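You operate a simulated robot arm through the tools that you are given. There is no shell and no other tool. Be economical: measure what you need, move in short steps, check, and stop when the job is done.

You are at the controls of a simulated two-armed robot. One attempt, no reset.

TASK
Pick up the short white bottle with one hand, pass it to the other hand and put it on the front shelf of the charger stand. Put the folder labelled "sent" from the top of the work bench on the start of the roller track and the folder marked "mend" on the bottom shelf of the rigging bench. Take the teal block and put it on the blue slide. Stack the spares box marked "ties" from the top of the work bench on top of the spares box labelled "clips". Stack the stage lamp marked "wash" from the top of the work bench on top of the stage lamp that says "spot". Take the blue sprung clamp and put it on the grey step in the charging trunk. Take the teal remote and leave it on the blue mat in the lens trunk. Take the adapter labelled "square>round" from the top of the work bench and put it on the blue book. Put the tin marked "tabs" from the top of the work bench on the blue tile. The order is free. Set down upright: short white bottle, teal block.

It is judged by the outcome, as a careful person would: the job done as asked, and still so three seconds after it is handed in. It fails if anything else is knocked over, pushed out of place, dropped, spilled or broken.

THE ROBOT
Two 7-joint arms with fingered hands on one trunk, on a base that drives. Base frame: it is fixed to the floor where the robot stands at the start and does not move with it; the origin is under the middle of the robot, x ahead of it, y to its left, z up; the surface under the hand at the start is at about z = 0.64. Readings come in m, rad, newtons and seconds.
The left shoulder is at the start at [0.034, 0.214, 1.093], the right one opposite. With the tool pointing down near the work surface each hand reaches from about 0.12 to 0.6 m from the robot's upright axis, wherever it stands, measured 20 degrees to its own side. Places, roughly: adapter [20.25, 2, 1]; blue book [20.75, 1.75, 0.75]; blue mat in the lens trunk [17.4, 4.7, 0.5]; blue slide (8x8x1 cm) [23.1, 2.1, 0.9]; blue sprung clamp (4x8x10 cm) [19.8, 1.4, 0.9]; blue tile (18x18x3 cm) [18.9, 1.9, 0.9]; bottom shelf of the rigging bench [18.8, -2, 0.3]; folder [19.75, 2, 1]; front shelf of the charger stand (40x24 cm) [0.74, -0.02, 0.64]; grease tin, grey tin, red tin, teal tin [19, 1.75, 1]; grey step in the charging trunk [18.1, 4.7, 0.5]; spares box [20.25, 1.75, 1]; stage lamp [19.75, 1.5, 1]; start of the roller track [23.3, 2.1, 0.9]; teal block (3x4x6 cm) [20.3, 1.4, 0.9]; teal remote (5x4x12 cm) [19.9, 1.9, 0.9]. Payload 3.3 kg a hand.
The TCP of each hand is the grasp point between the finger pads, 0.026 m short of the fingertips. In the tool frame z runs along the fingers and y along their closing line. The gripper opens to 0.132 m. The gripper's body begins 0.073 m behind the TCP. The gripper is a hand of 2 fingers: y runs from the thumb to the fingers, the wrist lies at [0, 0, -0.224] in the tool frame, and closing takes about 1.5 s.
Orientation is told as [roll, pitch, yaw] about the base's x, y, z axes, in that order, counted from this pose: with the fingers straight down and closing along the base's y, the tool's x points along the base's -x, its y along +y and its z along -z.

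THE INTERFACE
- The arms move only by the tool send_rows. It takes "left_moves", "right_moves" or both (then of equal length, played together; a hand with none holds still); each is a list of rows, each a list of 2 entries, a list of its own where there are three numbers: the shift along the base's x, y, z in m, then the turn, a rotation vector about the base's x, y, z in rad. In form: [[[x, y, z], [wx, wy, wz]], ...]. A call has 1 to 20 rows; each row is the pose to reach, as a shift and turn from the pose commanded when the call began. "left_fingers" and "right_fingers" are, for a hand that has rows, the opening, from 0 (shut) to 1 (fully open), set as the call begins (left out, the last holds). A row lasts 0.2 s, in which the tool goes at most 0.05 m and 0.15 rad; a call with a longer step from one row to the next is refused whole, and so is a gripper value outside its range. Where a pose cannot be reached the arm comes as near as it can. A force on the tool above 40 N (or 10 N above the force at the start of the call, whichever is more), or a blocked arm, ends the call early, and 0.2 s more pass. Each finger travels about 0.153 m/s and halts on what it meets, pressing with about 33 N; the grip force reading is that of the motor and also rises with nothing between the fingers. The clock runs only during rows and for 0.2 s after the last one: add rows that repeat a pose to give the fingers time. It gives the time, the measured TCP pose, the force on the tool (base axes), the opening and the grip force at its end, in the units of the frame above (readings bear some noise), with the torque about the TCP (base axes, N m) and any sound that the robot's microphone picked up.
- Cameras (640 x 400 px; columns grow to the right, rows downward): "scene" is now at [0.1026, 0.0032, 1.2388]; the picture's right is [0.04, -1.00, 0.00], its down [-0.82, -0.03, -0.58] and it looks along [0.58, 0.02, -0.82] (base axes); focal length 257 px, centre (320, 200). "left" rides on the left gripper at [-0.066, -0.003, -0.099] in its tool frame; the picture's right is [0.04, -1.00, 0.00], its down [0.83, 0.03, -0.55] and it looks along [0.55, 0.02, 0.83] (tool axes); focal length 261 px, centre (320, 200). "right" rides on the right gripper at [0.065, -0.003, -0.099] in its tool frame; the picture's right is [0.04, 1.00, 0.00], its down [-0.83, 0.03, -0.55] and it looks along [-0.55, 0.02, 0.83] (tool axes); focal length 261 px, centre (320, 200). There is no depth. A picture from a camera that has moved, and an enlarged one, comes with that camera's place and axes in the base frame and with its lens.
- snapshot(camera): a new picture of that camera. The clock stands still meanwhile.
- move_column(by): slides the trunk up (or, below 0, down) by that many m; the arms and the scene camera ride with it, the base frame stays. It gives what a move gives, with no picture.
- base_move(legs): drives the robot by 1 to 6 legs, each [ahead, left, turn to the left] in m, m and rad, along the robot's own axes; the way and the turn of a leg run together, so that a leg with both is an arc; at most 1.5 m and 3.142 rad a leg. The arms and the cameras ride along, it lands a little off, and it stops where it bumps. It gives what a move gives.
- set_fingers(finger1, thumb_bend, hand): sets how far each is bent, from 0 (flat) to 1 (curled in); at 0.3 the hand is open as for a grip, at 0.7 the pads meet at the TCP. One left out holds its place. A second passes; each finger stops where it meets its share of the squeeze, and holds until it gets a number again. A gripper value or a shape takes the hand back. It gives what a move gives, with no picture; readings hold the bend of each and the force on the fingers (four entries, about 0 where the hand has none), thumb and palm.
- grasp_type(shape, hand): the hand has 2 fingers and takes this shape, open, in about a second: jaw (thumb against the fingers, like two jaws); tri (thumb and two fingers); tip (a fingertip pinch); poke (one finger out to press); point (the index stretched); flat (the hand flat); cup (the hand cupped); fist (a fist). The gripper value then closes the fingers along that shape, each until it touches; the sizes above hold for jaw. It gives what a move gives, with no picture.
- pan_tilt(pan, tilt): turns the head with the scene camera to pan (to the left, within 1.501 rad either way) and tilt (down, from -0.506 to 1.204), counted from straight ahead of the robot. It gives what a move gives.
- inspect(camera, box): a new picture of the part [left, top, right, bottom] of that camera's present view, enlarged. The clock stands still meanwhile.
- hand_in(): hands the job in; it is judged then, once.

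Work in short steps. Places have to be worked out from the pictures, the camera data and where the tool is seen: move nearer, look again, correct. Check each grasp and each placing, and mend what went wrong. You have 535 turns and 328 pictures in all, those below and enlarged ones among them. Open the grippers and draw the arms clear of the work before you hand the job in, unless the task says otherwise; then end with one line.

The tools are called after "Emit:" by a JSON object that holds its "fn" and its "kwargs". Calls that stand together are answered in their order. send_rows: Moves the arms, as the interface text tells. Its arguments: {"type":"object","properties":{"left_moves":{"type":"array","items":{"type":"array"}},"left_fingers":{"type":"number"},"right_moves":{"type":"array","items":{"type":"array"}},"right_fingers":{"type":"number"}},"required":[]} The other tools are called the same way: move_column (by) slides the trunk up or down; grasp_type (shape, hand) gives the hand a shape; set_fingers (finger1, thumb_bend, hand) moves the fingers one by one; base_move (legs) drives the base; pan_tilt (pan, tilt) turns the head that bears the scene camera; snapshot (camera) takes a picture; inspect (camera, box) takes an enlarged picture of a part of a camera's view; hand_in () hands the job in.

At the start:

```text
time_s: 0.0
left_tool_pos: [0.4111, 0.2025, 0.9474]
left_ee_rot: [0.001, 0.0, -0.001]
left_ft_force: [0.2, 0.2, 0.2]
left_ft_torque: [0.02, 0.0, 0.0]
left_opening: 0.132
left_finger_force: 0.0
left_shape: jaw
left_bend: [0.3, 0.3]
left_finger forces: [0.0, 0.1, 0.0, 0.0, 0.0, 0.1]
right_tool_pos: [0.4479, -0.1684, 0.8747]
right_ee_rot: [0.0, 0.0, 0.0]
right_ft_force: [-0.2, -0.9, 0.1]
right_ft_torque: [-0.01, 0.0, 0.01]
right_opening: 0.132
right_finger_force: 0.1
right_shape: jaw
right_bend: [0.3, 0.3]
right_finger forces: [0.1, 0.1, 0.0, 0.0, 0.0, 0.0]
trunk travel left (down, up): [-0.375, 0.386]
robot x, y, heading: [-0.0011, 0.002, -0.001]
head pan, tilt: [0.037, 0.956]
```

scene: 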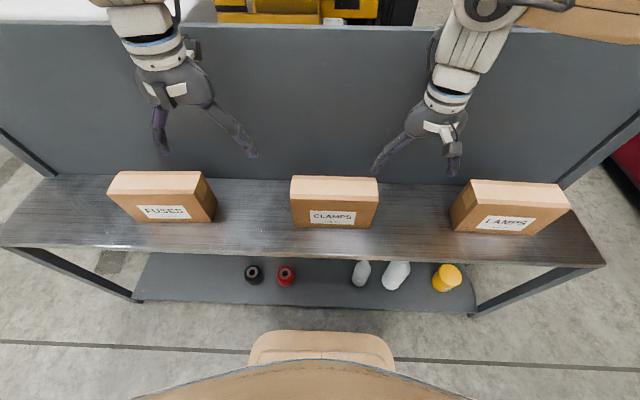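
right: 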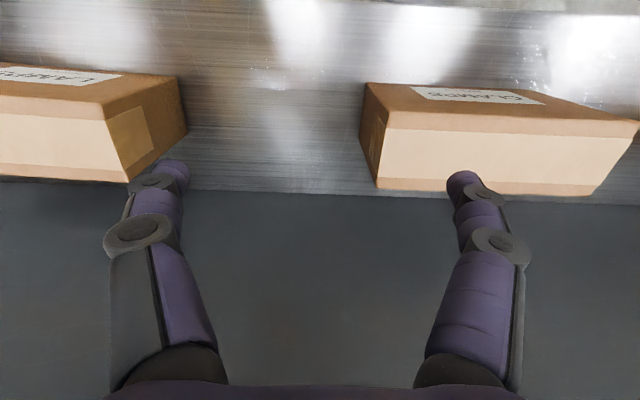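
left: 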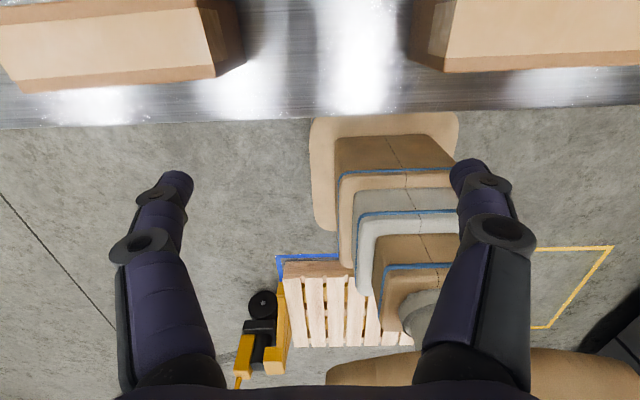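

The head view shows a long shelf ahead with boxes and small items on a lower shelf. I'll look around level and left and right to get my bearings.

Emit:
{"fn": "pan_tilt", "kwargs": {"pan": 0, "tilt": 0.4}}

Emit:
{"fn": "snapshot", "kwargs": {"camera": "scene"}}

Emit:
{"fn": "pan_tilt", "kwargs": {"pan": 1.2, "tilt": 0.4}}

Emit:
{"fn": "snapshot", "kwargs": {"camera": "scene"}}

Emit:
{"fn": "pan_tilt", "kwargs": {"pan": -1.2, "tilt": 0.4}}

Emit:
{"fn": "snapshot", "kwargs": {"camera": "scene"}}

```text
time_s: 1.0
left_tool_pos: [0.4121, 0.2035, 0.9477]
left_ee_rot: [0.001, -0.001, -0.001]
left_ft_force: [0.2, -0.6, 0.1]
left_ft_torque: [0.02, -0.02, 0.01]
left_opening: 0.1318
left_finger_force: 0.1
left_shape: jaw
left_bend: [0.3, 0.3]
left_finger forces: [0.0, 0.0, 0.0, 0.1, 0.0, 0.1]
right_tool_pos: [0.4479, -0.1686, 0.8741]
right_ee_rot: [0.0, 0.001, 0.0]
right_ft_force: [0.7, 1.2, -0.3]
right_ft_torque: [0.02, 0.01, 0.02]
right_opening: 0.1318
right_finger_force: 0.1
right_shape: jaw
right_bend: [0.3, 0.3]
right_finger forces: [0.1, 0.1, 0.0, 0.0, 0.0, 0.0]
trunk travel left (down, up): [-0.375, 0.386]
robot x, y, heading: [-0.0009, -0.0036, 0.002]
head pan, tilt: [0.0, 0.4]
```

```text
324 pictures are left
camera scene: at [0.123, 0.0005, 1.2859], right [0.0, -1.0, 0.0], down [-0.39, 0.0, -0.92], along [0.92, 0.0, -0.39], focal length 257 px, centre (320, 200)
```

scene: 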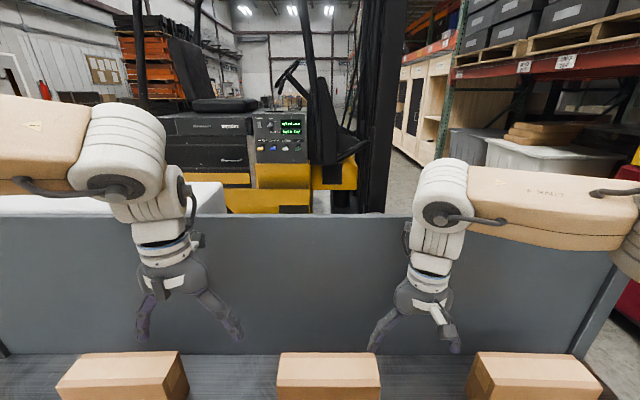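

```text
time_s: 2.4
left_tool_pos: [0.4116, 0.203, 0.9487]
left_ee_rot: [0.0, -0.001, -0.001]
left_ft_force: [0.5, 0.4, 0.8]
left_ft_torque: [0.02, 0.0, 0.02]
left_opening: 0.1318
left_finger_force: 0.0
left_shape: jaw
left_bend: [0.3, 0.3]
left_finger forces: [0.1, 0.0, 0.1, 0.0, 0.0, 0.0]
right_tool_pos: [0.4485, -0.1699, 0.8728]
right_ee_rot: [0.0, 0.0, 0.002]
right_ft_force: [0.1, -0.2, -0.1]
right_ft_torque: [-0.01, 0.03, -0.04]
right_opening: 0.132
right_finger_force: 0.0
right_shape: jaw
right_bend: [0.3, 0.3]
right_finger forces: [0.0, 0.1, 0.0, 0.0, 0.0, 0.1]
trunk travel left (down, up): [-0.375, 0.386]
robot x, y, heading: [0.0002, 0.0009, -0.0]
head pan, tilt: [1.201, 0.4]
```

```text
323 pictures are left
camera scene: at [0.0639, 0.0869, 1.286], right [0.93, -0.36, 0.0], down [-0.14, -0.36, -0.92], along [0.33, 0.86, -0.39], focal length 257 px, centre (320, 200)
```

scene: 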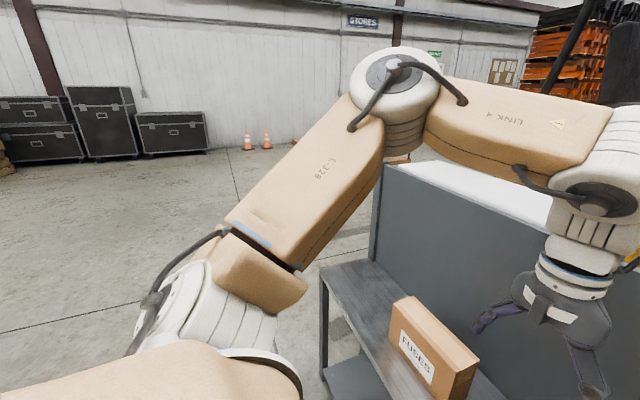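

```text
time_s: 4.6
left_tool_pos: [0.4106, 0.202, 0.9488]
left_ee_rot: [-0.001, 0.002, -0.001]
left_ft_force: [0.6, -0.6, -0.4]
left_ft_torque: [0.02, 0.05, 0.01]
left_opening: 0.1318
left_finger_force: 0.0
left_shape: jaw
left_bend: [0.3, 0.3]
left_finger forces: [0.1, 0.0, 0.1, 0.0, 0.1, 0.0]
right_tool_pos: [0.4478, -0.168, 0.8731]
right_ee_rot: [0.0, 0.001, 0.002]
right_ft_force: [-0.6, -0.2, 0.0]
right_ft_torque: [0.01, -0.02, -0.02]
right_opening: 0.1319
right_finger_force: 0.0
right_shape: jaw
right_bend: [0.3, 0.3]
right_finger forces: [0.0, 0.0, 0.0, 0.0, 0.0, 0.0]
trunk travel left (down, up): [-0.375, 0.386]
robot x, y, heading: [0.0023, 0.0029, -0.0]
head pan, tilt: [-1.201, 0.4]
```

```text
322 pictures are left
camera scene: at [0.0639, -0.0858, 1.286], right [-0.93, -0.36, 0.0], down [-0.14, 0.36, -0.92], along [0.33, -0.86, -0.39], focal length 257 px, centre (320, 200)
```

scene: 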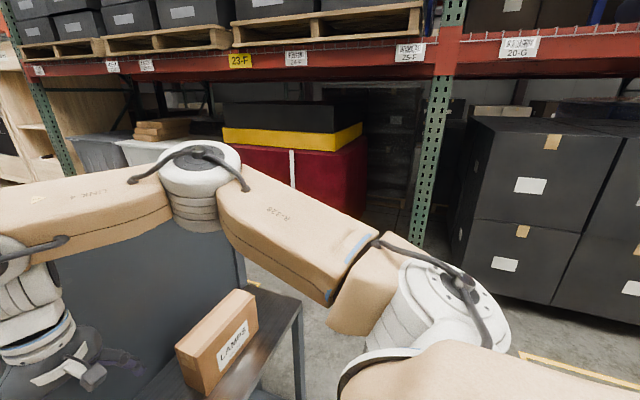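

The shelf in front spans about x 0.36–0.60 at z≈0.64. I'll look closely at the lower shelf items, with the head down.

Emit:
{"fn": "pan_tilt", "kwargs": {"pan": 0, "tilt": 1.0}}

Emit:
{"fn": "inspect", "kwargs": {"camera": "scene", "box": [200, 230, 500, 320]}}

Emit:
{"fn": "snapshot", "kwargs": {"camera": "scene"}}

```text
time_s: 6.0
left_tool_pos: [0.4118, 0.2022, 0.9492]
left_ee_rot: [-0.001, 0.0, 0.0]
left_ft_force: [0.4, -0.1, 0.3]
left_ft_torque: [0.02, -0.04, 0.03]
left_opening: 0.1321
left_finger_force: 0.0
left_shape: jaw
left_bend: [0.3, 0.3]
left_finger forces: [0.0, 0.0, 0.0, 0.0, 0.0, 0.1]
right_tool_pos: [0.4481, -0.1679, 0.8734]
right_ee_rot: [0.002, -0.001, 0.001]
right_ft_force: [-0.1, 0.3, 0.1]
right_ft_torque: [0.02, 0.0, 0.02]
right_opening: 0.1319
right_finger_force: 0.1
right_shape: jaw
right_bend: [0.3, 0.3]
right_finger forces: [0.0, 0.0, 0.0, 0.1, 0.0, 0.0]
trunk travel left (down, up): [-0.375, 0.386]
robot x, y, heading: [-0.0021, -0.0005, 0.003]
head pan, tilt: [0.0, 1.0]
```

```text
2.13 times, centred on (350, 275) of scene
camera zoom: at [0.1, 0.0005, 1.2357], right [0.0, -1.0, 0.0], down [-0.84, 0.0, -0.54], along [0.54, 0.0, -0.84], focal length 549 px, centre (256, 40)
```

zoom: 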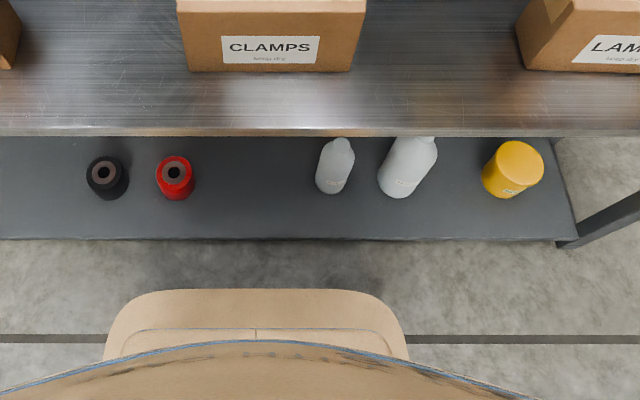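

```text
320 pictures are left
camera scene: at [0.1, 0.0005, 1.2357], right [0.0, -1.0, 0.0], down [-0.84, 0.0, -0.54], along [0.54, 0.0, -0.84], focal length 257 px, centre (320, 200)
```

scene: 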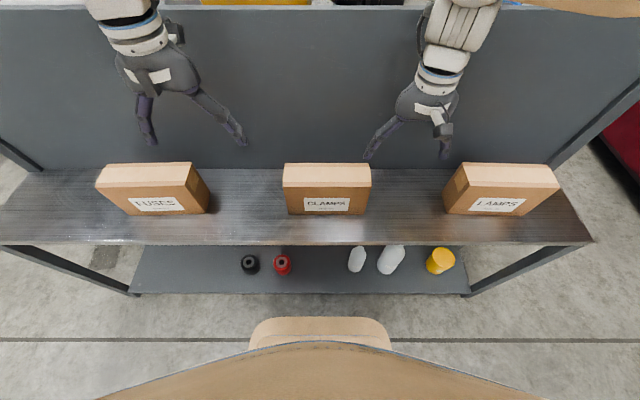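

Two white bottles (short and tall) stand on the low shelf. The charger stand's front shelf listed at x≈0.74 may lie behind the panel, so I'll raise the trunk to look over it.

Emit:
{"fn": "move_column", "kwargs": {"by": 0.38}}

Emit:
{"fn": "pan_tilt", "kwargs": {"pan": 0, "tilt": 0.7}}

Emit:
{"fn": "snapshot", "kwargs": {"camera": "scene"}}

```text
time_s: 9.6
left_tool_pos: [0.411, 0.2026, 1.3278]
left_ee_rot: [0.0, 0.001, -0.001]
left_ft_force: [-0.3, 1.0, -0.1]
left_ft_torque: [0.01, 0.0, 0.01]
left_opening: 0.132
left_finger_force: 0.1
left_shape: jaw
left_bend: [0.3, 0.3]
left_finger forces: [0.0, 0.1, 0.1, 0.1, 0.0, 0.0]
right_tool_pos: [0.4475, -0.168, 1.2528]
right_ee_rot: [-0.001, 0.002, -0.002]
right_ft_force: [-1.1, -1.2, 0.6]
right_ft_torque: [-0.01, 0.0, -0.01]
right_opening: 0.1318
right_finger_force: 0.1
right_shape: jaw
right_bend: [0.3, 0.3]
right_finger forces: [0.0, 0.1, 0.1, 0.1, 0.0, 0.1]
trunk travel left (down, up): [-0.755, 0.006]
robot x, y, heading: [-0.0015, -0.0001, -0.003]
head pan, tilt: [0.0, 1.0]
```

```text
time_s: 10.4
left_tool_pos: [0.4111, 0.2032, 1.3284]
left_ee_rot: [0.0, 0.001, -0.001]
left_ft_force: [0.3, 0.0, -1.2]
left_ft_torque: [0.0, 0.01, -0.01]
left_opening: 0.1318
left_finger_force: 0.1
left_shape: jaw
left_bend: [0.3, 0.3]
left_finger forces: [0.1, 0.0, 0.0, 0.0, 0.1, 0.0]
right_tool_pos: [0.4476, -0.1684, 1.253]
right_ee_rot: [0.001, -0.001, -0.001]
right_ft_force: [0.2, 0.0, -0.1]
right_ft_torque: [0.01, -0.04, -0.01]
right_opening: 0.1319
right_finger_force: 0.1
right_shape: jaw
right_bend: [0.3, 0.3]
right_finger forces: [0.1, 0.0, 0.1, 0.1, 0.1, 0.0]
trunk travel left (down, up): [-0.755, 0.006]
robot x, y, heading: [0.0021, -0.0016, -0.001]
head pan, tilt: [0.0, 0.7]
```

```text
319 pictures are left
camera scene: at [0.0952, 0.0005, 1.6399], right [0.0, -1.0, 0.0], down [-0.64, 0.0, -0.76], along [0.76, 0.0, -0.64], focal length 257 px, centre (320, 200)
```

scene: 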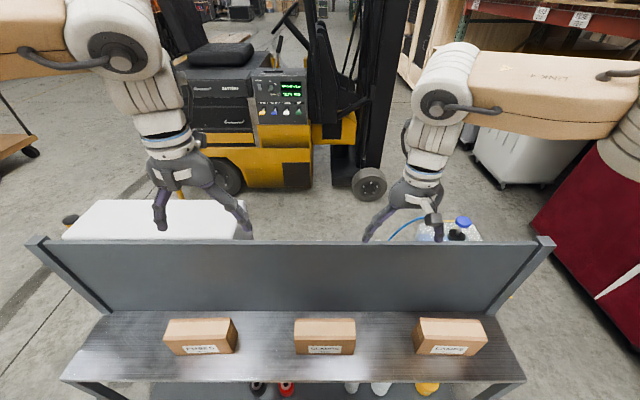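

The panel's hidden region at x≈0.62–0.86 could hold the charger stand's shelf on its far side. I'll raise the right hand so its camera looks over the panel.

Emit:
{"fn": "send_rows", "kwargs": {"right_moves": [[[0.02, 0, 0.045], [0, 0, 0]], [[0.04, 0, 0.09], [0, 0, 0]], [[0.06, 0, 0.135], [0, 0, 0]], [[0.08, 0, 0.18], [0, 0, 0]], [[0.1, 0, 0.225], [0, 0, 0]], [[0.12, 0, 0.27], [0, 0, 0]], [[0.14, 0, 0.31], [0, 0, 0]], [[0.16, 0, 0.35], [0, 0, 0]], [[0.18, 0, 0.35], [0, 0, 0]], [[0.2, 0, 0.35], [0, 0, 0]]]}}

Emit:
{"fn": "snapshot", "kwargs": {"camera": "right"}}

```text
time_s: 12.6
left_tool_pos: [0.4108, 0.2026, 1.3285]
left_ee_rot: [-0.001, 0.0, 0.0]
left_ft_force: [-1.2, 0.0, -0.3]
left_ft_torque: [0.01, 0.02, 0.03]
left_opening: 0.132
left_finger_force: 0.0
left_shape: jaw
left_bend: [0.3, 0.3]
left_finger forces: [0.1, 0.1, 0.1, 0.0, 0.0, 0.0]
right_tool_pos: [0.472, -0.1479, 1.4035]
right_ee_rot: [0.0, 0.0, 0.0]
right_ft_force: [-0.5, 0.7, -0.6]
right_ft_torque: [0.04, 0.0, 0.01]
right_opening: 0.1321
right_finger_force: 0.0
right_shape: jaw
right_bend: [0.3, 0.3]
right_finger forces: [0.0, 0.0, 0.0, 0.1, 0.1, 0.0]
right hand out of reach, approached as far as the arm can: row 3, 4, 5, 6, 7, 8, 9, 10
trunk travel left (down, up): [-0.755, 0.006]
robot x, y, heading: [0.0016, 0.0004, 0.0]
head pan, tilt: [0.0, 0.7]
```

```text
318 pictures are left
camera right: at [0.4059, -0.1518, 1.5023], right [-0.04, 1.0, 0.0], down [0.83, 0.03, 0.55], along [0.55, 0.02, -0.83], focal length 261 px, centre (320, 200)
```

right: 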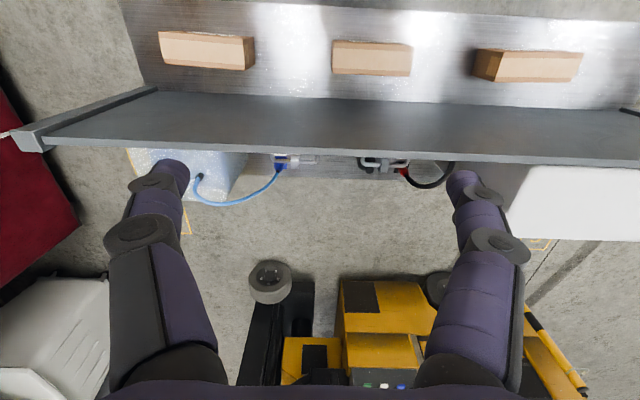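

There is a shelf with charger cables behind the panel, so the front shelf is on the far side and I'll drive around later. First the bottle: return the right arm, back off 0.4 m and lower the trunk.

Emit:
{"fn": "send_rows", "kwargs": {"right_moves": [[[0, 0, -0.05], [0, 0, 0]], [[-0.02, -0.02, -0.1], [0, 0, 0]], [[-0.04, -0.04, -0.15], [0, 0, 0]]]}}

Emit:
{"fn": "base_move", "kwargs": {"legs": [[-0.5, 0, 0]]}}

Emit:
{"fn": "move_column", "kwargs": {"by": -0.7}}

Emit:
{"fn": "pan_tilt", "kwargs": {"pan": 0, "tilt": 0.55}}

Emit:
{"fn": "snapshot", "kwargs": {"camera": "scene"}}

```text
refused: row 2 steps farther than a row can; nothing moved
```

```text
time_s: 14.8
left_tool_pos: [0.0542, 0.2039, 1.3304]
left_ee_rot: [0.0, -0.003, 0.006]
left_ft_force: [-1.0, 0.3, -0.2]
left_ft_torque: [-0.01, -0.1, -0.01]
left_opening: 0.1319
left_finger_force: 0.0
left_shape: jaw
left_bend: [0.3, 0.3]
left_finger forces: [0.0, 0.0, 0.1, 0.0, 0.1, 0.1]
right_tool_pos: [0.1156, -0.1473, 1.405]
right_ee_rot: [0.0, -0.005, 0.005]
right_ft_force: [-0.8, 0.0, -0.2]
right_ft_torque: [-0.02, -0.08, 0.01]
right_opening: 0.1319
right_finger_force: 0.1
right_shape: jaw
right_bend: [0.3, 0.3]
right_finger forces: [0.0, 0.0, 0.0, 0.1, 0.0, 0.0]
trunk travel left (down, up): [-0.755, 0.006]
robot x, y, heading: [-0.3489, -0.0013, 0.008]
head pan, tilt: [0.0, 0.7]
stopped in leg 1: the robot was blocked; the commanded pose is now the measured one
```

```text
refused: -0.7 is not a number from -0.4 to 0.4
```

```text
time_s: 15.6
left_tool_pos: [0.0586, 0.2042, 1.3296]
left_ee_rot: [-0.001, 0.0, 0.005]
left_ft_force: [0.2, -0.3, 0.1]
left_ft_torque: [0.0, 0.01, 0.0]
left_opening: 0.1319
left_finger_force: 0.0
left_shape: jaw
left_bend: [0.3, 0.3]
left_finger forces: [0.0, 0.0, 0.0, 0.0, 0.1, 0.0]
right_tool_pos: [0.1207, -0.1477, 1.4036]
right_ee_rot: [0.0, -0.001, 0.005]
right_ft_force: [0.5, 0.1, 0.6]
right_ft_torque: [0.0, -0.02, 0.01]
right_opening: 0.1318
right_finger_force: 0.0
right_shape: jaw
right_bend: [0.3, 0.3]
right_finger forces: [0.1, 0.0, 0.0, 0.1, 0.0, 0.0]
trunk travel left (down, up): [-0.755, 0.006]
robot x, y, heading: [-0.3487, 0.0013, 0.008]
head pan, tilt: [0.0, 0.55]
```

```text
317 pictures are left
camera scene: at [-0.2527, 0.0001, 1.6533], right [0.01, -1.0, 0.0], down [-0.52, 0.0, -0.85], along [0.85, 0.0, -0.52], focal length 257 px, centre (320, 200)
```

scene: 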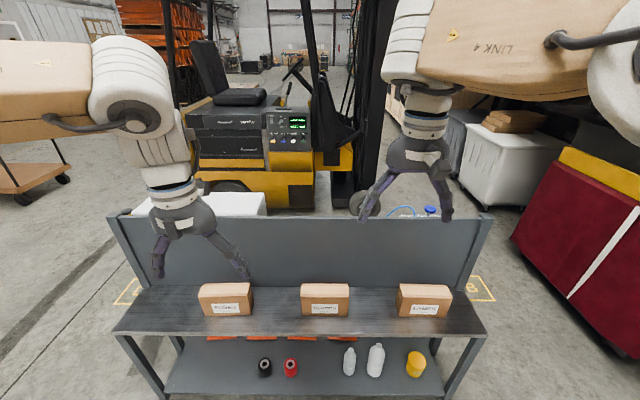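

Blocked at -0.35 m by something behind; that's enough room. Lower the arm and the trunk in steps.

Emit:
{"fn": "send_rows", "kwargs": {"right_moves": [[[0, 0, -0.045], [0, 0, 0]], [[-0.02, -0.01, -0.09], [0, 0, 0]], [[-0.04, -0.02, -0.13], [0, 0, 0]], [[-0.06, -0.02, -0.15], [0, 0, 0]]]}}

Emit:
{"fn": "move_column", "kwargs": {"by": -0.38}}

Emit:
{"fn": "move_column", "kwargs": {"by": -0.3}}

Emit:
{"fn": "pan_tilt", "kwargs": {"pan": 0, "tilt": 0.5}}

Emit:
{"fn": "snapshot", "kwargs": {"camera": "scene"}}

```text
refused: row 2 steps farther than a row can; nothing moved
```

```text
time_s: 19.2
left_tool_pos: [0.0594, 0.2053, 0.9475]
left_ee_rot: [0.0, 0.003, 0.005]
left_ft_force: [-0.5, 0.4, -0.6]
left_ft_torque: [0.05, -0.03, 0.04]
left_opening: 0.1321
left_finger_force: 0.1
left_shape: jaw
left_bend: [0.3, 0.3]
left_finger forces: [0.0, 0.0, 0.1, 0.1, 0.0, 0.0]
right_tool_pos: [0.1235, -0.1473, 1.0241]
right_ee_rot: [0.0, -0.001, 0.006]
right_ft_force: [0.3, -1.1, -0.5]
right_ft_torque: [-0.01, 0.01, 0.03]
right_opening: 0.1318
right_finger_force: 0.0
right_shape: jaw
right_bend: [0.3, 0.3]
right_finger forces: [0.2, 0.0, 0.0, 0.1, 0.1, 0.0]
trunk travel left (down, up): [-0.375, 0.386]
robot x, y, heading: [-0.3557, -0.0024, 0.005]
head pan, tilt: [0.0, 0.55]
```

```text
time_s: 22.2
left_tool_pos: [0.0588, 0.2039, 0.6479]
left_ee_rot: [0.0, -0.001, 0.005]
left_ft_force: [1.2, 1.0, 0.3]
left_ft_torque: [-0.02, -0.01, -0.02]
left_opening: 0.1318
left_finger_force: 0.0
left_shape: jaw
left_bend: [0.3, 0.3]
left_finger forces: [0.0, 0.0, 0.0, 0.0, 0.0, 0.0]
right_tool_pos: [0.1216, -0.1461, 0.7238]
right_ee_rot: [0.0, 0.0, 0.005]
right_ft_force: [-0.1, -0.4, 0.1]
right_ft_torque: [-0.03, -0.04, 0.0]
right_opening: 0.1322
right_finger_force: 0.1
right_shape: jaw
right_bend: [0.3, 0.3]
right_finger forces: [0.0, 0.0, 0.0, 0.0, 0.0, 0.1]
trunk travel left (down, up): [-0.075, 0.686]
robot x, y, heading: [-0.348, -0.0002, 0.008]
head pan, tilt: [0.0, 0.55]
```

```text
time_s: 22.9
left_tool_pos: [0.0588, 0.2038, 0.6477]
left_ee_rot: [0.001, 0.0, 0.004]
left_ft_force: [0.1, -0.5, 0.2]
left_ft_torque: [0.03, -0.01, 0.02]
left_opening: 0.1316
left_finger_force: 0.1
left_shape: jaw
left_bend: [0.3, 0.3]
left_finger forces: [0.0, 0.0, 0.0, 0.0, 0.0, 0.0]
right_tool_pos: [0.1226, -0.148, 0.7234]
right_ee_rot: [0.0, 0.0, 0.003]
right_ft_force: [-0.1, 0.8, -0.2]
right_ft_torque: [-0.01, 0.02, 0.01]
right_opening: 0.1318
right_finger_force: 0.0
right_shape: jaw
right_bend: [0.3, 0.3]
right_finger forces: [0.1, 0.0, 0.0, 0.0, 0.0, 0.0]
trunk travel left (down, up): [-0.075, 0.686]
robot x, y, heading: [-0.3522, -0.0005, 0.003]
head pan, tilt: [0.0, 0.499]
```

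```text
316 pictures are left
camera scene: at [-0.1466, 0.0009, 0.9686], right [0.01, -1.0, 0.0], down [-0.48, 0.0, -0.88], along [0.88, 0.0, -0.48], focal length 257 px, centre (320, 200)
```

scene: 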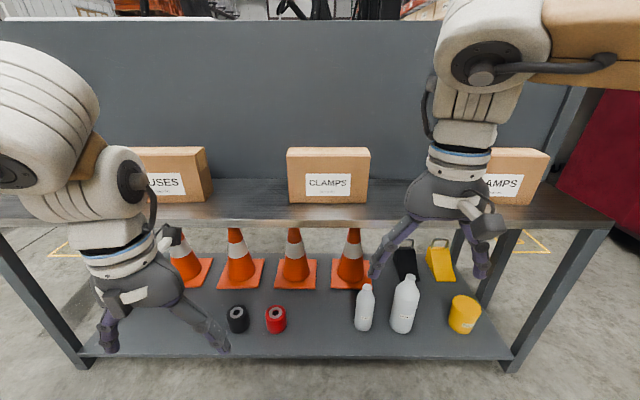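

The short bottle's base is at about (0.51, -0.167, 0.05), with a tall bottle ~0.15 m to its right. I'll lower the right hand in front of the shelf while tilting it forward by 0.9 rad.

Emit:
{"fn": "send_rows", "kwargs": {"right_moves": [[[0.005, -0.002, -0.042], [0, -0.09, 0]], [[0.01, -0.004, -0.084], [0, -0.18, 0]], [[0.015, -0.006, -0.126], [0, -0.27, 0]], [[0.02, -0.008, -0.168], [0, -0.36, 0]], [[0.025, -0.01, -0.21], [0, -0.45, 0]], [[0.03, -0.012, -0.252], [0, -0.54, 0]], [[0.035, -0.014, -0.294], [0, -0.63, 0]], [[0.04, -0.016, -0.336], [0, -0.72, 0]], [[0.045, -0.018, -0.378], [0, -0.81, 0]], [[0.05, -0.019, -0.42], [0, -0.9, 0]]], "right_fingers": 1}}

Emit:
{"fn": "snapshot", "kwargs": {"camera": "right"}}

Emit:
{"fn": "snapshot", "kwargs": {"camera": "scene"}}

```text
time_s: 25.1
left_tool_pos: [0.0587, 0.2043, 0.6472]
left_ee_rot: [-0.001, 0.001, 0.005]
left_ft_force: [-0.7, -0.7, 0.8]
left_ft_torque: [0.01, 0.0, 0.03]
left_opening: 0.132
left_finger_force: 0.1
left_shape: jaw
left_bend: [0.3, 0.3]
left_finger forces: [0.0, 0.0, 0.0, 0.1, 0.0, 0.0]
right_tool_pos: [0.1705, -0.1689, 0.302]
right_ee_rot: [-0.012, -0.9, 0.014]
right_ft_force: [0.5, -0.1, 0.1]
right_ft_torque: [-0.01, 0.01, 0.01]
right_opening: 0.1319
right_finger_force: 0.1
right_shape: jaw
right_bend: [0.3, 0.3]
right_finger forces: [0.0, 0.0, 0.0, 0.0, 0.0, 0.0]
trunk travel left (down, up): [-0.075, 0.686]
robot x, y, heading: [-0.3499, -0.0011, 0.002]
head pan, tilt: [0.0, 0.499]
```

```text
315 pictures are left
camera right: at [0.0519, -0.1724, 0.3123], right [-0.03, 1.0, -0.04], down [0.08, 0.04, 1.0], along [1.0, 0.03, -0.09], focal length 261 px, centre (320, 200)
```

right: 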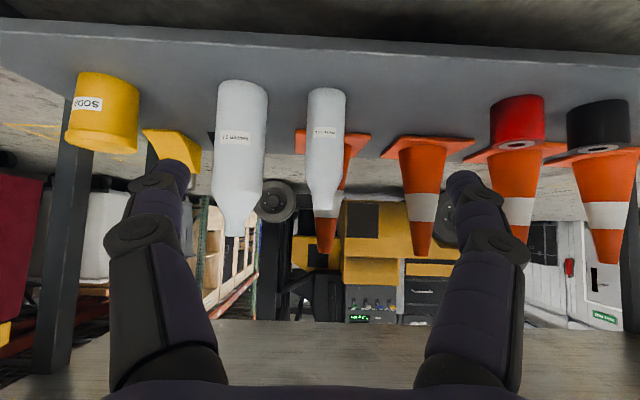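

```text
314 pictures are left
camera scene: at [-0.1466, 0.0008, 0.9686], right [0.01, -1.0, 0.0], down [-0.48, 0.0, -0.88], along [0.88, 0.0, -0.48], focal length 257 px, centre (320, 200)
```

scene: 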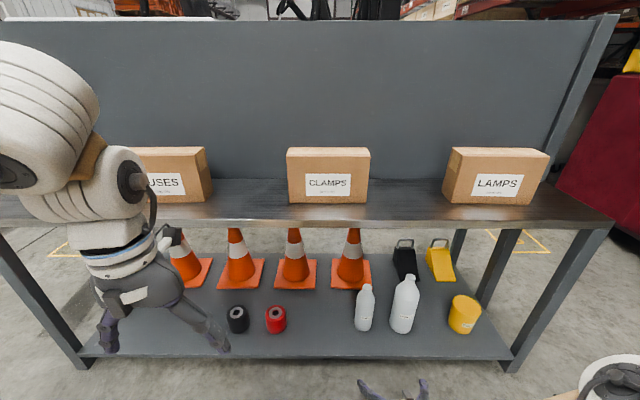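

Triangulating: shelf z≈0.095, bottle centre ≈(0.485, -0.153), top ≈0.30, diameter ≈0.065. I'll lower the hand to grip height, narrow the opening, and drive ahead 0.2 m.

Emit:
{"fn": "send_rows", "kwargs": {"right_moves": [[[0, 0.006, -0.04], [0, 0, 0]], [[0, 0.012, -0.08], [0, 0, 0]], [[0, 0.016, -0.115], [0, 0, 0]], [[0, 0.016, -0.115], [0, 0, 0]]], "right_fingers": 0.72}}

Emit:
{"fn": "base_move", "kwargs": {"legs": [[0.2, 0, 0]]}}

Emit:
{"fn": "snapshot", "kwargs": {"camera": "right"}}

Emit:
{"fn": "snapshot", "kwargs": {"camera": "scene"}}

```text
time_s: 26.1
left_tool_pos: [0.0594, 0.2033, 0.6476]
left_ee_rot: [0.002, 0.001, 0.004]
left_ft_force: [0.1, 0.1, 0.2]
left_ft_torque: [0.0, -0.03, 0.0]
left_opening: 0.132
left_finger_force: 0.0
left_shape: jaw
left_bend: [0.3, 0.3]
left_finger forces: [0.0, 0.1, 0.0, 0.0, 0.0, 0.0]
right_tool_pos: [0.1709, -0.1513, 0.1861]
right_ee_rot: [-0.005, -0.899, 0.009]
right_ft_force: [0.0, -0.1, 0.5]
right_ft_torque: [-0.01, -0.02, -0.03]
right_opening: 0.0954
right_finger_force: 0.0
right_shape: jaw
right_bend: [0.66, 0.54]
right_finger forces: [0.0, 0.0, 0.1, 0.0, 0.1, 0.1]
trunk travel left (down, up): [-0.075, 0.686]
robot x, y, heading: [-0.3483, -0.0031, 0.004]
head pan, tilt: [0.0, 0.499]
```

```text
time_s: 27.6
left_tool_pos: [0.2616, 0.2042, 0.6484]
left_ee_rot: [0.0, 0.002, 0.004]
left_ft_force: [-0.2, -0.3, 0.0]
left_ft_torque: [0.0, 0.01, 0.02]
left_opening: 0.1316
left_finger_force: 0.0
left_shape: jaw
left_bend: [0.3, 0.3]
left_finger forces: [0.0, 0.0, 0.0, 0.0, 0.0, 0.0]
right_tool_pos: [0.3718, -0.1514, 0.1865]
right_ee_rot: [-0.006, -0.899, 0.007]
right_ft_force: [0.5, 0.0, 0.3]
right_ft_torque: [0.02, 0.0, -0.03]
right_opening: 0.0952
right_finger_force: 0.1
right_shape: jaw
right_bend: [0.66, 0.54]
right_finger forces: [0.0, 0.1, 0.1, 0.1, 0.0, 0.0]
trunk travel left (down, up): [-0.075, 0.686]
robot x, y, heading: [-0.1488, 0.0014, -0.0]
head pan, tilt: [0.0, 0.499]
```

```text
313 pictures are left
camera right: at [0.2535, -0.1543, 0.1968], right [-0.03, 1.0, -0.04], down [0.09, 0.04, 1.0], along [1.0, 0.02, -0.09], focal length 261 px, centre (320, 200)
```

right: 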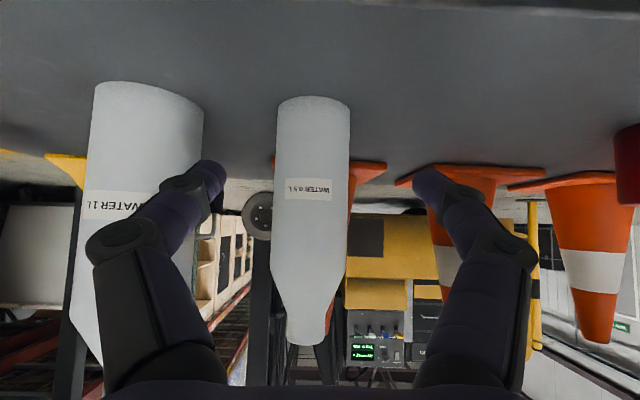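

```text
312 pictures are left
camera scene: at [0.0545, 0.0016, 0.9686], right [0.0, -1.0, 0.0], down [-0.48, 0.0, -0.88], along [0.88, 0.0, -0.48], focal length 257 px, centre (320, 200)
```

scene: 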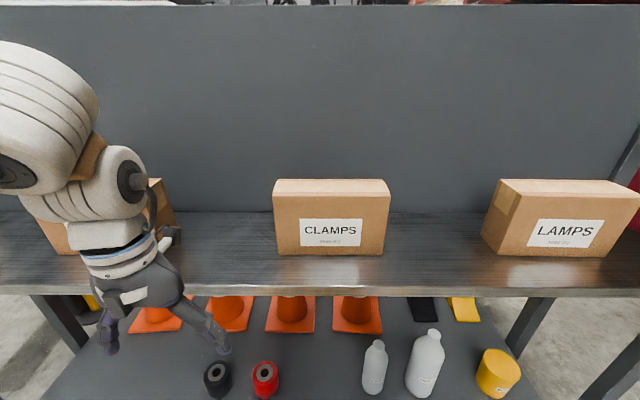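

Bottle centre ≈(0.484, -0.156). Advance the arm 0.112 m and close on it.

Emit:
{"fn": "send_rows", "kwargs": {"right_moves": [[[0.03, -0.004, 0], [0, 0, 0]], [[0.06, -0.004, 0], [0, 0, 0]], [[0.09, -0.004, 0], [0, 0, 0]], [[0.112, -0.004, 0], [0, 0, 0]]]}}

Emit:
{"fn": "snapshot", "kwargs": {"camera": "right"}}

```text
time_s: 28.6
left_tool_pos: [0.2614, 0.2054, 0.6466]
left_ee_rot: [0.0, 0.002, 0.003]
left_ft_force: [0.4, 0.9, -0.2]
left_ft_torque: [-0.02, -0.01, -0.04]
left_opening: 0.1318
left_finger_force: 0.0
left_shape: jaw
left_bend: [0.3, 0.3]
left_finger forces: [0.0, 0.0, 0.0, 0.0, 0.1, 0.1]
right_tool_pos: [0.4536, -0.1641, 0.2145]
right_ee_rot: [-0.005, -0.899, 0.008]
right_ft_force: [0.5, -0.7, 0.1]
right_ft_torque: [0.0, 0.03, 0.01]
right_opening: 0.0952
right_finger_force: 0.0
right_shape: jaw
right_bend: [0.66, 0.54]
right_finger forces: [0.0, 0.1, 0.0, 0.1, 0.0, 0.1]
right hand out of reach, approached as far as the arm can: row 2, 3, 4
trunk travel left (down, up): [-0.075, 0.686]
robot x, y, heading: [-0.1482, 0.0026, 0.007]
head pan, tilt: [0.0, 0.499]
```

```text
311 pictures are left
camera right: at [0.3343, -0.1686, 0.2249], right [-0.03, 1.0, -0.04], down [0.09, 0.04, 1.0], along [1.0, 0.02, -0.09], focal length 261 px, centre (320, 200)
```

right: 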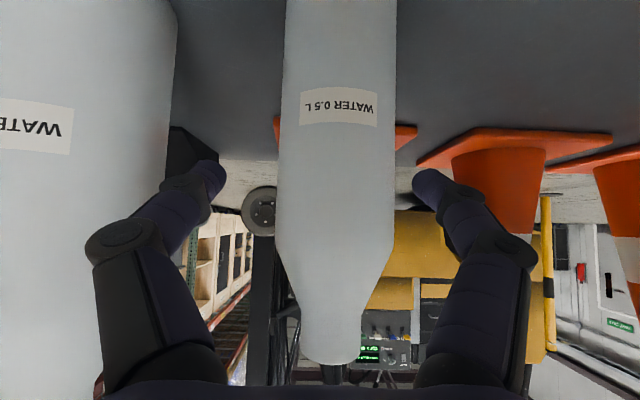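

The arm ran out of reach. Pull back slightly, then use the base to close the distance.

Emit:
{"fn": "send_rows", "kwargs": {"right_moves": [[[-0.03, 0, 0], [0, 0, 0]], [[-0.06, 0.0, 0], [0, 0, 0]], [[-0.09, 0.0, 0], [0, 0, 0]]]}}

```text
time_s: 29.4
left_tool_pos: [0.2618, 0.2055, 0.6474]
left_ee_rot: [0.001, 0.001, 0.005]
left_ft_force: [0.2, 0.4, 1.1]
left_ft_torque: [0.01, 0.01, 0.02]
left_opening: 0.1318
left_finger_force: 0.1
left_shape: jaw
left_bend: [0.3, 0.3]
left_finger forces: [0.0, 0.1, 0.1, 0.0, 0.1, 0.0]
right_tool_pos: [0.3627, -0.1665, 0.2151]
right_ee_rot: [-0.011, -0.899, 0.006]
right_ft_force: [-0.1, -0.1, -0.1]
right_ft_torque: [-0.01, 0.0, -0.02]
right_opening: 0.0951
right_finger_force: 0.0
right_shape: jaw
right_bend: [0.66, 0.54]
right_finger forces: [0.0, 0.0, 0.0, 0.1, 0.1, 0.0]
trunk travel left (down, up): [-0.075, 0.686]
robot x, y, heading: [-0.1521, -0.0017, 0.004]
head pan, tilt: [0.0, 0.499]
```

Correct y and z, then drive 0.09 m ahead.

Emit:
{"fn": "send_rows", "kwargs": {"right_moves": [[[0, 0.006, -0.015], [0, 0, 0]], [[0, 0.0105, -0.03], [0, 0, 0]]]}}

Emit:
{"fn": "base_move", "kwargs": {"legs": [[0.09, 0, 0]]}}

Emit:
{"fn": "snapshot", "kwargs": {"camera": "right"}}

```text
time_s: 30.1
left_tool_pos: [0.2613, 0.2059, 0.6477]
left_ee_rot: [0.001, 0.002, 0.005]
left_ft_force: [0.2, 0.1, -0.6]
left_ft_torque: [0.02, -0.03, -0.04]
left_opening: 0.1321
left_finger_force: 0.1
left_shape: jaw
left_bend: [0.3, 0.3]
left_finger forces: [0.0, 0.0, 0.0, 0.1, 0.0, 0.0]
right_tool_pos: [0.364, -0.1545, 0.1841]
right_ee_rot: [-0.009, -0.901, 0.006]
right_ft_force: [0.7, -0.2, -0.7]
right_ft_torque: [-0.02, -0.03, -0.01]
right_opening: 0.0953
right_finger_force: 0.0
right_shape: jaw
right_bend: [0.66, 0.54]
right_finger forces: [0.0, 0.0, 0.0, 0.0, 0.0, 0.0]
trunk travel left (down, up): [-0.075, 0.686]
robot x, y, heading: [-0.148, 0.0019, -0.001]
head pan, tilt: [0.0, 0.499]
```

```text
time_s: 31.2
left_tool_pos: [0.3517, 0.2047, 0.6486]
left_ee_rot: [0.001, 0.002, 0.003]
left_ft_force: [-1.7, -0.2, 0.9]
left_ft_torque: [-0.05, 0.03, -0.16]
left_opening: 0.1321
left_finger_force: 0.0
left_shape: jaw
left_bend: [0.3, 0.3]
left_finger forces: [0.0, 0.1, 0.0, 0.1, 2.1, 0.1]
right_tool_pos: [0.4532, -0.1544, 0.1846]
right_ee_rot: [-0.008, -0.898, 0.006]
right_ft_force: [-0.2, 0.6, -0.5]
right_ft_torque: [-0.03, -0.01, -0.02]
right_opening: 0.0952
right_finger_force: 0.1
right_shape: jaw
right_bend: [0.66, 0.54]
right_finger forces: [0.0, 0.1, 0.0, 0.0, 0.1, 0.1]
trunk travel left (down, up): [-0.075, 0.686]
robot x, y, heading: [-0.0554, -0.0004, 0.005]
head pan, tilt: [0.0, 0.499]
```

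```text
310 pictures are left
camera right: at [0.3357, -0.1572, 0.195], right [-0.03, 1.0, -0.04], down [0.09, 0.04, 1.0], along [1.0, 0.02, -0.09], focal length 261 px, centre (320, 200)
```

right: 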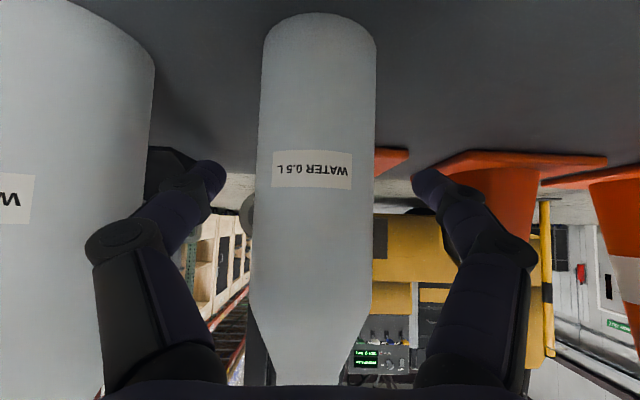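

The left hand brushed the shelf edge; raise and retract it a bit while advancing the right the last 3 cm, then close the right.

Emit:
{"fn": "send_rows", "kwargs": {"right_moves": [[[0.014, 0, 0], [0, 0, 0]], [[0.028, 0, 0], [0, 0, 0]], [[0.028, 0, 0], [0, 0, 0]], [[0.028, 0, 0], [0, 0, 0]]], "left_moves": [[[-0.03, 0, 0.02], [0, 0, 0]], [[-0.06, 0, 0.05], [0, 0, 0]], [[-0.07, 0, 0.09], [0, 0, 0]], [[-0.07, 0, 0.13], [0, 0, 0]]]}}

Emit:
{"fn": "send_rows", "kwargs": {"right_moves": [[[0, 0, 0], [0, 0, 0]], [[0, 0, 0], [0, 0, 0]], [[0, 0, 0], [0, 0, 0]], [[0, 0, 0], [0, 0, 0]], [[0, 0, 0], [0, 0, 0]], [[0, 0, 0], [0, 0, 0]]], "right_fingers": 0.2}}

Emit:
{"fn": "snapshot", "kwargs": {"camera": "right"}}

```text
time_s: 32.2
left_tool_pos: [0.2829, 0.2012, 0.7693]
left_ee_rot: [-0.002, 0.002, 0.003]
left_ft_force: [0.4, 0.0, -0.7]
left_ft_torque: [0.0, 0.04, -0.02]
left_opening: 0.132
left_finger_force: 0.1
left_shape: jaw
left_bend: [0.3, 0.3]
left_finger forces: [0.0, 0.0, 0.0, 0.1, 0.1, 0.1]
left hand out of reach, approached as far as the arm can: row 4
right_tool_pos: [0.4824, -0.1527, 0.1852]
right_ee_rot: [-0.008, -0.899, 0.006]
right_ft_force: [0.9, 0.5, -0.8]
right_ft_torque: [-0.07, 0.04, -0.03]
right_opening: 0.0953
right_finger_force: 0.1
right_shape: jaw
right_bend: [0.66, 0.54]
right_finger forces: [0.1, 0.0, 0.0, 0.1, 0.0, 0.0]
trunk travel left (down, up): [-0.075, 0.686]
robot x, y, heading: [-0.062, 0.0002, 0.004]
head pan, tilt: [0.0, 0.499]
```

```text
time_s: 33.6
left_tool_pos: [0.2815, 0.2025, 0.7684]
left_ee_rot: [-0.001, 0.0, 0.003]
left_ft_force: [0.5, -0.3, -0.7]
left_ft_torque: [-0.01, 0.01, -0.01]
left_opening: 0.132
left_finger_force: 0.1
left_shape: jaw
left_bend: [0.3, 0.3]
left_finger forces: [0.0, 0.0, 0.0, 0.0, 0.0, 0.1]
right_tool_pos: [0.4818, -0.1534, 0.1857]
right_ee_rot: [-0.004, -0.901, 0.004]
right_ft_force: [-1.4, 1.2, 8.0]
right_ft_torque: [-0.03, -0.03, -0.02]
right_opening: 0.0209
right_finger_force: 33.0
right_shape: jaw
right_bend: [0.78, 0.79]
right_finger forces: [40.9, 0.1, 0.0, 0.0, 33.0, 5.0]
trunk travel left (down, up): [-0.075, 0.686]
robot x, y, heading: [-0.0563, 0.0005, 0.001]
head pan, tilt: [0.0, 0.499]
```

```text
309 pictures are left
camera right: at [0.3645, -0.1566, 0.1959], right [-0.03, 1.0, -0.04], down [0.08, 0.04, 1.0], along [1.0, 0.02, -0.09], focal length 261 px, centre (320, 200)
```

right: 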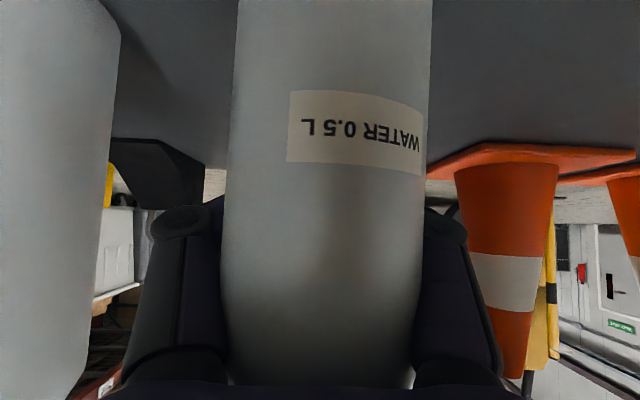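

The fingers wrapped around the bottle firmly (palm contact too). Lift a little, then back out with the base.

Emit:
{"fn": "send_rows", "kwargs": {"right_moves": [[[0, 0, 0.02], [0, 0, 0]], [[0, 0, 0.04], [0, 0, 0]], [[0, 0, 0.05], [0, 0, 0]]]}}

Emit:
{"fn": "base_move", "kwargs": {"legs": [[-0.28, 0, 0]]}}

Emit:
{"fn": "snapshot", "kwargs": {"camera": "scene"}}

Emit:
{"fn": "snapshot", "kwargs": {"camera": "right"}}

```text
time_s: 34.4
left_tool_pos: [0.2826, 0.2011, 0.7688]
left_ee_rot: [-0.001, 0.003, 0.002]
left_ft_force: [0.2, -0.1, -0.4]
left_ft_torque: [0.01, -0.03, 0.02]
left_opening: 0.1316
left_finger_force: 0.0
left_shape: jaw
left_bend: [0.3, 0.3]
left_finger forces: [0.1, 0.0, 0.1, 0.1, 0.0, 0.0]
right_tool_pos: [0.4833, -0.153, 0.2339]
right_ee_rot: [-0.01, -0.898, 0.009]
right_ft_force: [-0.4, -0.7, -5.6]
right_ft_torque: [-0.01, -0.15, -0.01]
right_opening: 0.0206
right_finger_force: 32.9
right_shape: jaw
right_bend: [0.78, 0.79]
right_finger forces: [38.1, 0.1, 0.1, 0.0, 32.3, 3.0]
trunk travel left (down, up): [-0.075, 0.686]
robot x, y, heading: [-0.0563, -0.0007, 0.001]
head pan, tilt: [0.0, 0.499]
```

```text
time_s: 36.3
left_tool_pos: [0.0026, 0.2007, 0.7675]
left_ee_rot: [-0.003, 0.002, 0.003]
left_ft_force: [0.1, 0.4, -0.3]
left_ft_torque: [-0.01, 0.01, 0.0]
left_opening: 0.1319
left_finger_force: 0.1
left_shape: jaw
left_bend: [0.3, 0.3]
left_finger forces: [0.0, 0.1, 0.1, 0.0, 0.0, 0.0]
right_tool_pos: [0.2029, -0.1553, 0.2339]
right_ee_rot: [-0.007, -0.9, 0.005]
right_ft_force: [-0.3, -0.2, -5.0]
right_ft_torque: [0.03, -0.17, 0.02]
right_opening: 0.0203
right_finger_force: 33.2
right_shape: jaw
right_bend: [0.78, 0.79]
right_finger forces: [38.0, 0.0, 0.0, 0.0, 32.3, 3.0]
trunk travel left (down, up): [-0.075, 0.686]
robot x, y, heading: [-0.3396, -0.0043, 0.003]
head pan, tilt: [0.0, 0.499]
```

```text
308 pictures are left
camera scene: at [-0.1348, 0.0007, 0.9685], right [0.0, -1.0, 0.0], down [-0.48, 0.0, -0.88], along [0.88, 0.0, -0.48], focal length 257 px, centre (320, 200)
```

scene: 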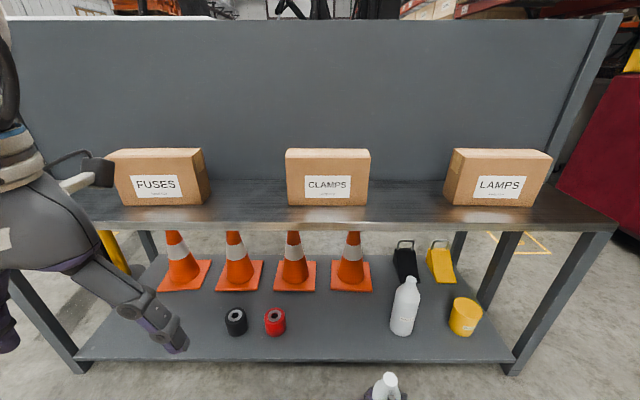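

```text
307 pictures are left
camera right: at [0.0841, -0.1581, 0.2442], right [-0.03, 1.0, -0.04], down [0.09, 0.04, 1.0], along [1.0, 0.02, -0.09], focal length 261 px, centre (320, 200)
```

right: 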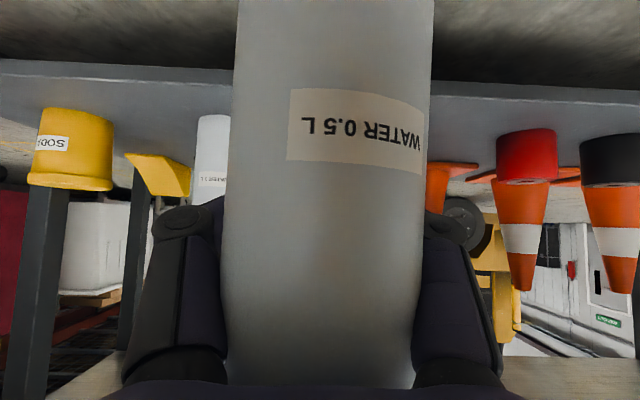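

I hold the 0.5 L bottle. Raise the trunk and bring the right hand to centre front for the handover.

Emit:
{"fn": "move_column", "kwargs": {"by": 0.3}}

Emit:
{"fn": "send_rows", "kwargs": {"right_moves": [[[0, 0.01, 0.04], [0, 0, 0]], [[-0.01, 0.03, 0.08], [0, 0, 0]], [[-0.02, 0.05, 0.12], [0, 0, 0]], [[-0.03, 0.075, 0.16], [0, 0, 0]], [[-0.04, 0.1, 0.2], [0, 0, 0]], [[-0.05, 0.12, 0.23], [0, 0, 0]], [[-0.06, 0.14, 0.26], [0, 0, 0]], [[-0.06, 0.155, 0.27], [0, 0, 0]]]}}

Emit:
{"fn": "pan_tilt", "kwargs": {"pan": 0, "tilt": 0.9}}

Emit:
{"fn": "snapshot", "kwargs": {"camera": "scene"}}

Emit:
{"fn": "snapshot", "kwargs": {"camera": "left"}}

```text
time_s: 39.3
left_tool_pos: [0.0018, 0.2001, 1.0684]
left_ee_rot: [-0.002, 0.001, 0.003]
left_ft_force: [-0.5, 0.1, -0.5]
left_ft_torque: [-0.05, 0.03, 0.03]
left_opening: 0.1321
left_finger_force: 0.1
left_shape: jaw
left_bend: [0.3, 0.3]
left_finger forces: [0.1, 0.0, 0.0, 0.0, 0.0, 0.0]
right_tool_pos: [0.2022, -0.1551, 0.533]
right_ee_rot: [-0.007, -0.897, 0.006]
right_ft_force: [0.2, 0.5, -5.8]
right_ft_torque: [0.0, -0.2, -0.01]
right_opening: 0.0202
right_finger_force: 33.0
right_shape: jaw
right_bend: [0.78, 0.79]
right_finger forces: [38.6, 0.0, 0.0, 0.0, 32.5, 2.8]
trunk travel left (down, up): [-0.375, 0.386]
robot x, y, heading: [-0.3385, -0.0023, 0.005]
head pan, tilt: [0.0, 0.499]
```

```text
time_s: 41.1
left_tool_pos: [0.0018, 0.1995, 1.0687]
left_ee_rot: [-0.002, 0.003, 0.001]
left_ft_force: [-0.5, -0.6, -0.1]
left_ft_torque: [0.01, 0.01, 0.01]
left_opening: 0.1318
left_finger_force: 0.0
left_shape: jaw
left_bend: [0.3, 0.3]
left_finger forces: [0.0, 0.0, 0.0, 0.1, 0.0, 0.0]
right_tool_pos: [0.1422, 0.0019, 0.8037]
right_ee_rot: [-0.008, -0.896, 0.006]
right_ft_force: [0.8, 0.8, -4.1]
right_ft_torque: [-0.05, -0.2, 0.01]
right_opening: 0.0197
right_finger_force: 33.3
right_shape: jaw
right_bend: [0.78, 0.79]
right_finger forces: [38.8, 0.0, 0.0, 0.1, 32.4, 2.3]
trunk travel left (down, up): [-0.375, 0.386]
robot x, y, heading: [-0.3381, 0.0021, 0.008]
head pan, tilt: [0.0, 0.499]
```

```text
time_s: 42.0
left_tool_pos: [0.0012, 0.2008, 1.069]
left_ee_rot: [-0.002, 0.001, 0.005]
left_ft_force: [1.0, -0.3, -0.9]
left_ft_torque: [-0.03, 0.02, -0.02]
left_opening: 0.1318
left_finger_force: 0.0
left_shape: jaw
left_bend: [0.3, 0.3]
left_finger forces: [0.0, 0.1, 0.0, 0.0, 0.0, 0.0]
right_tool_pos: [0.1433, 0.0009, 0.8029]
right_ee_rot: [-0.007, -0.899, 0.005]
right_ft_force: [-0.3, -0.4, -5.6]
right_ft_torque: [0.02, -0.11, -0.03]
right_opening: 0.0195
right_finger_force: 33.3
right_shape: jaw
right_bend: [0.78, 0.79]
right_finger forces: [38.8, 0.0, 0.0, 0.0, 32.4, 2.3]
trunk travel left (down, up): [-0.375, 0.386]
robot x, y, heading: [-0.3358, -0.0037, 0.001]
head pan, tilt: [0.0, 0.901]
```

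```text
306 pictures are left
camera scene: at [-0.2329, 0.0005, 1.243], right [0.0, -1.0, 0.0], down [-0.78, 0.0, -0.62], along [0.62, 0.0, -0.78], focal length 257 px, centre (320, 200)
```

scene: 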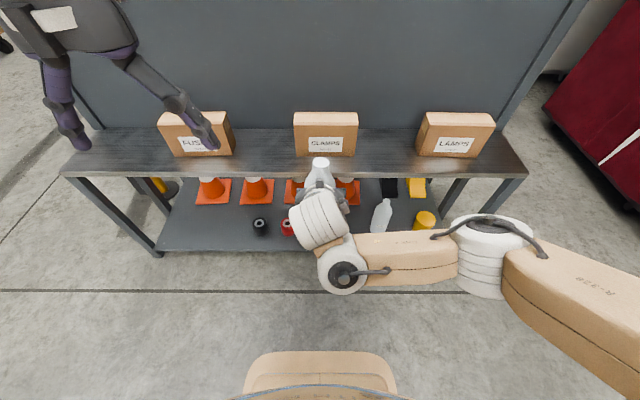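

```text
305 pictures are left
camera left: at [0.0675, 0.1986, 1.167], right [-0.04, -1.0, 0.0], down [-0.83, 0.03, 0.55], along [-0.55, 0.02, -0.83], focal length 261 px, centre (320, 200)
```

left: 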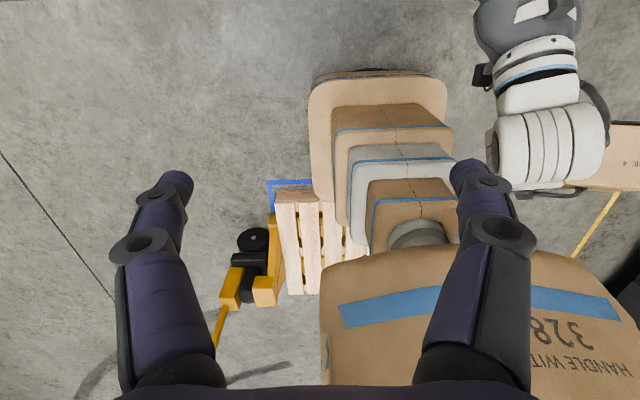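

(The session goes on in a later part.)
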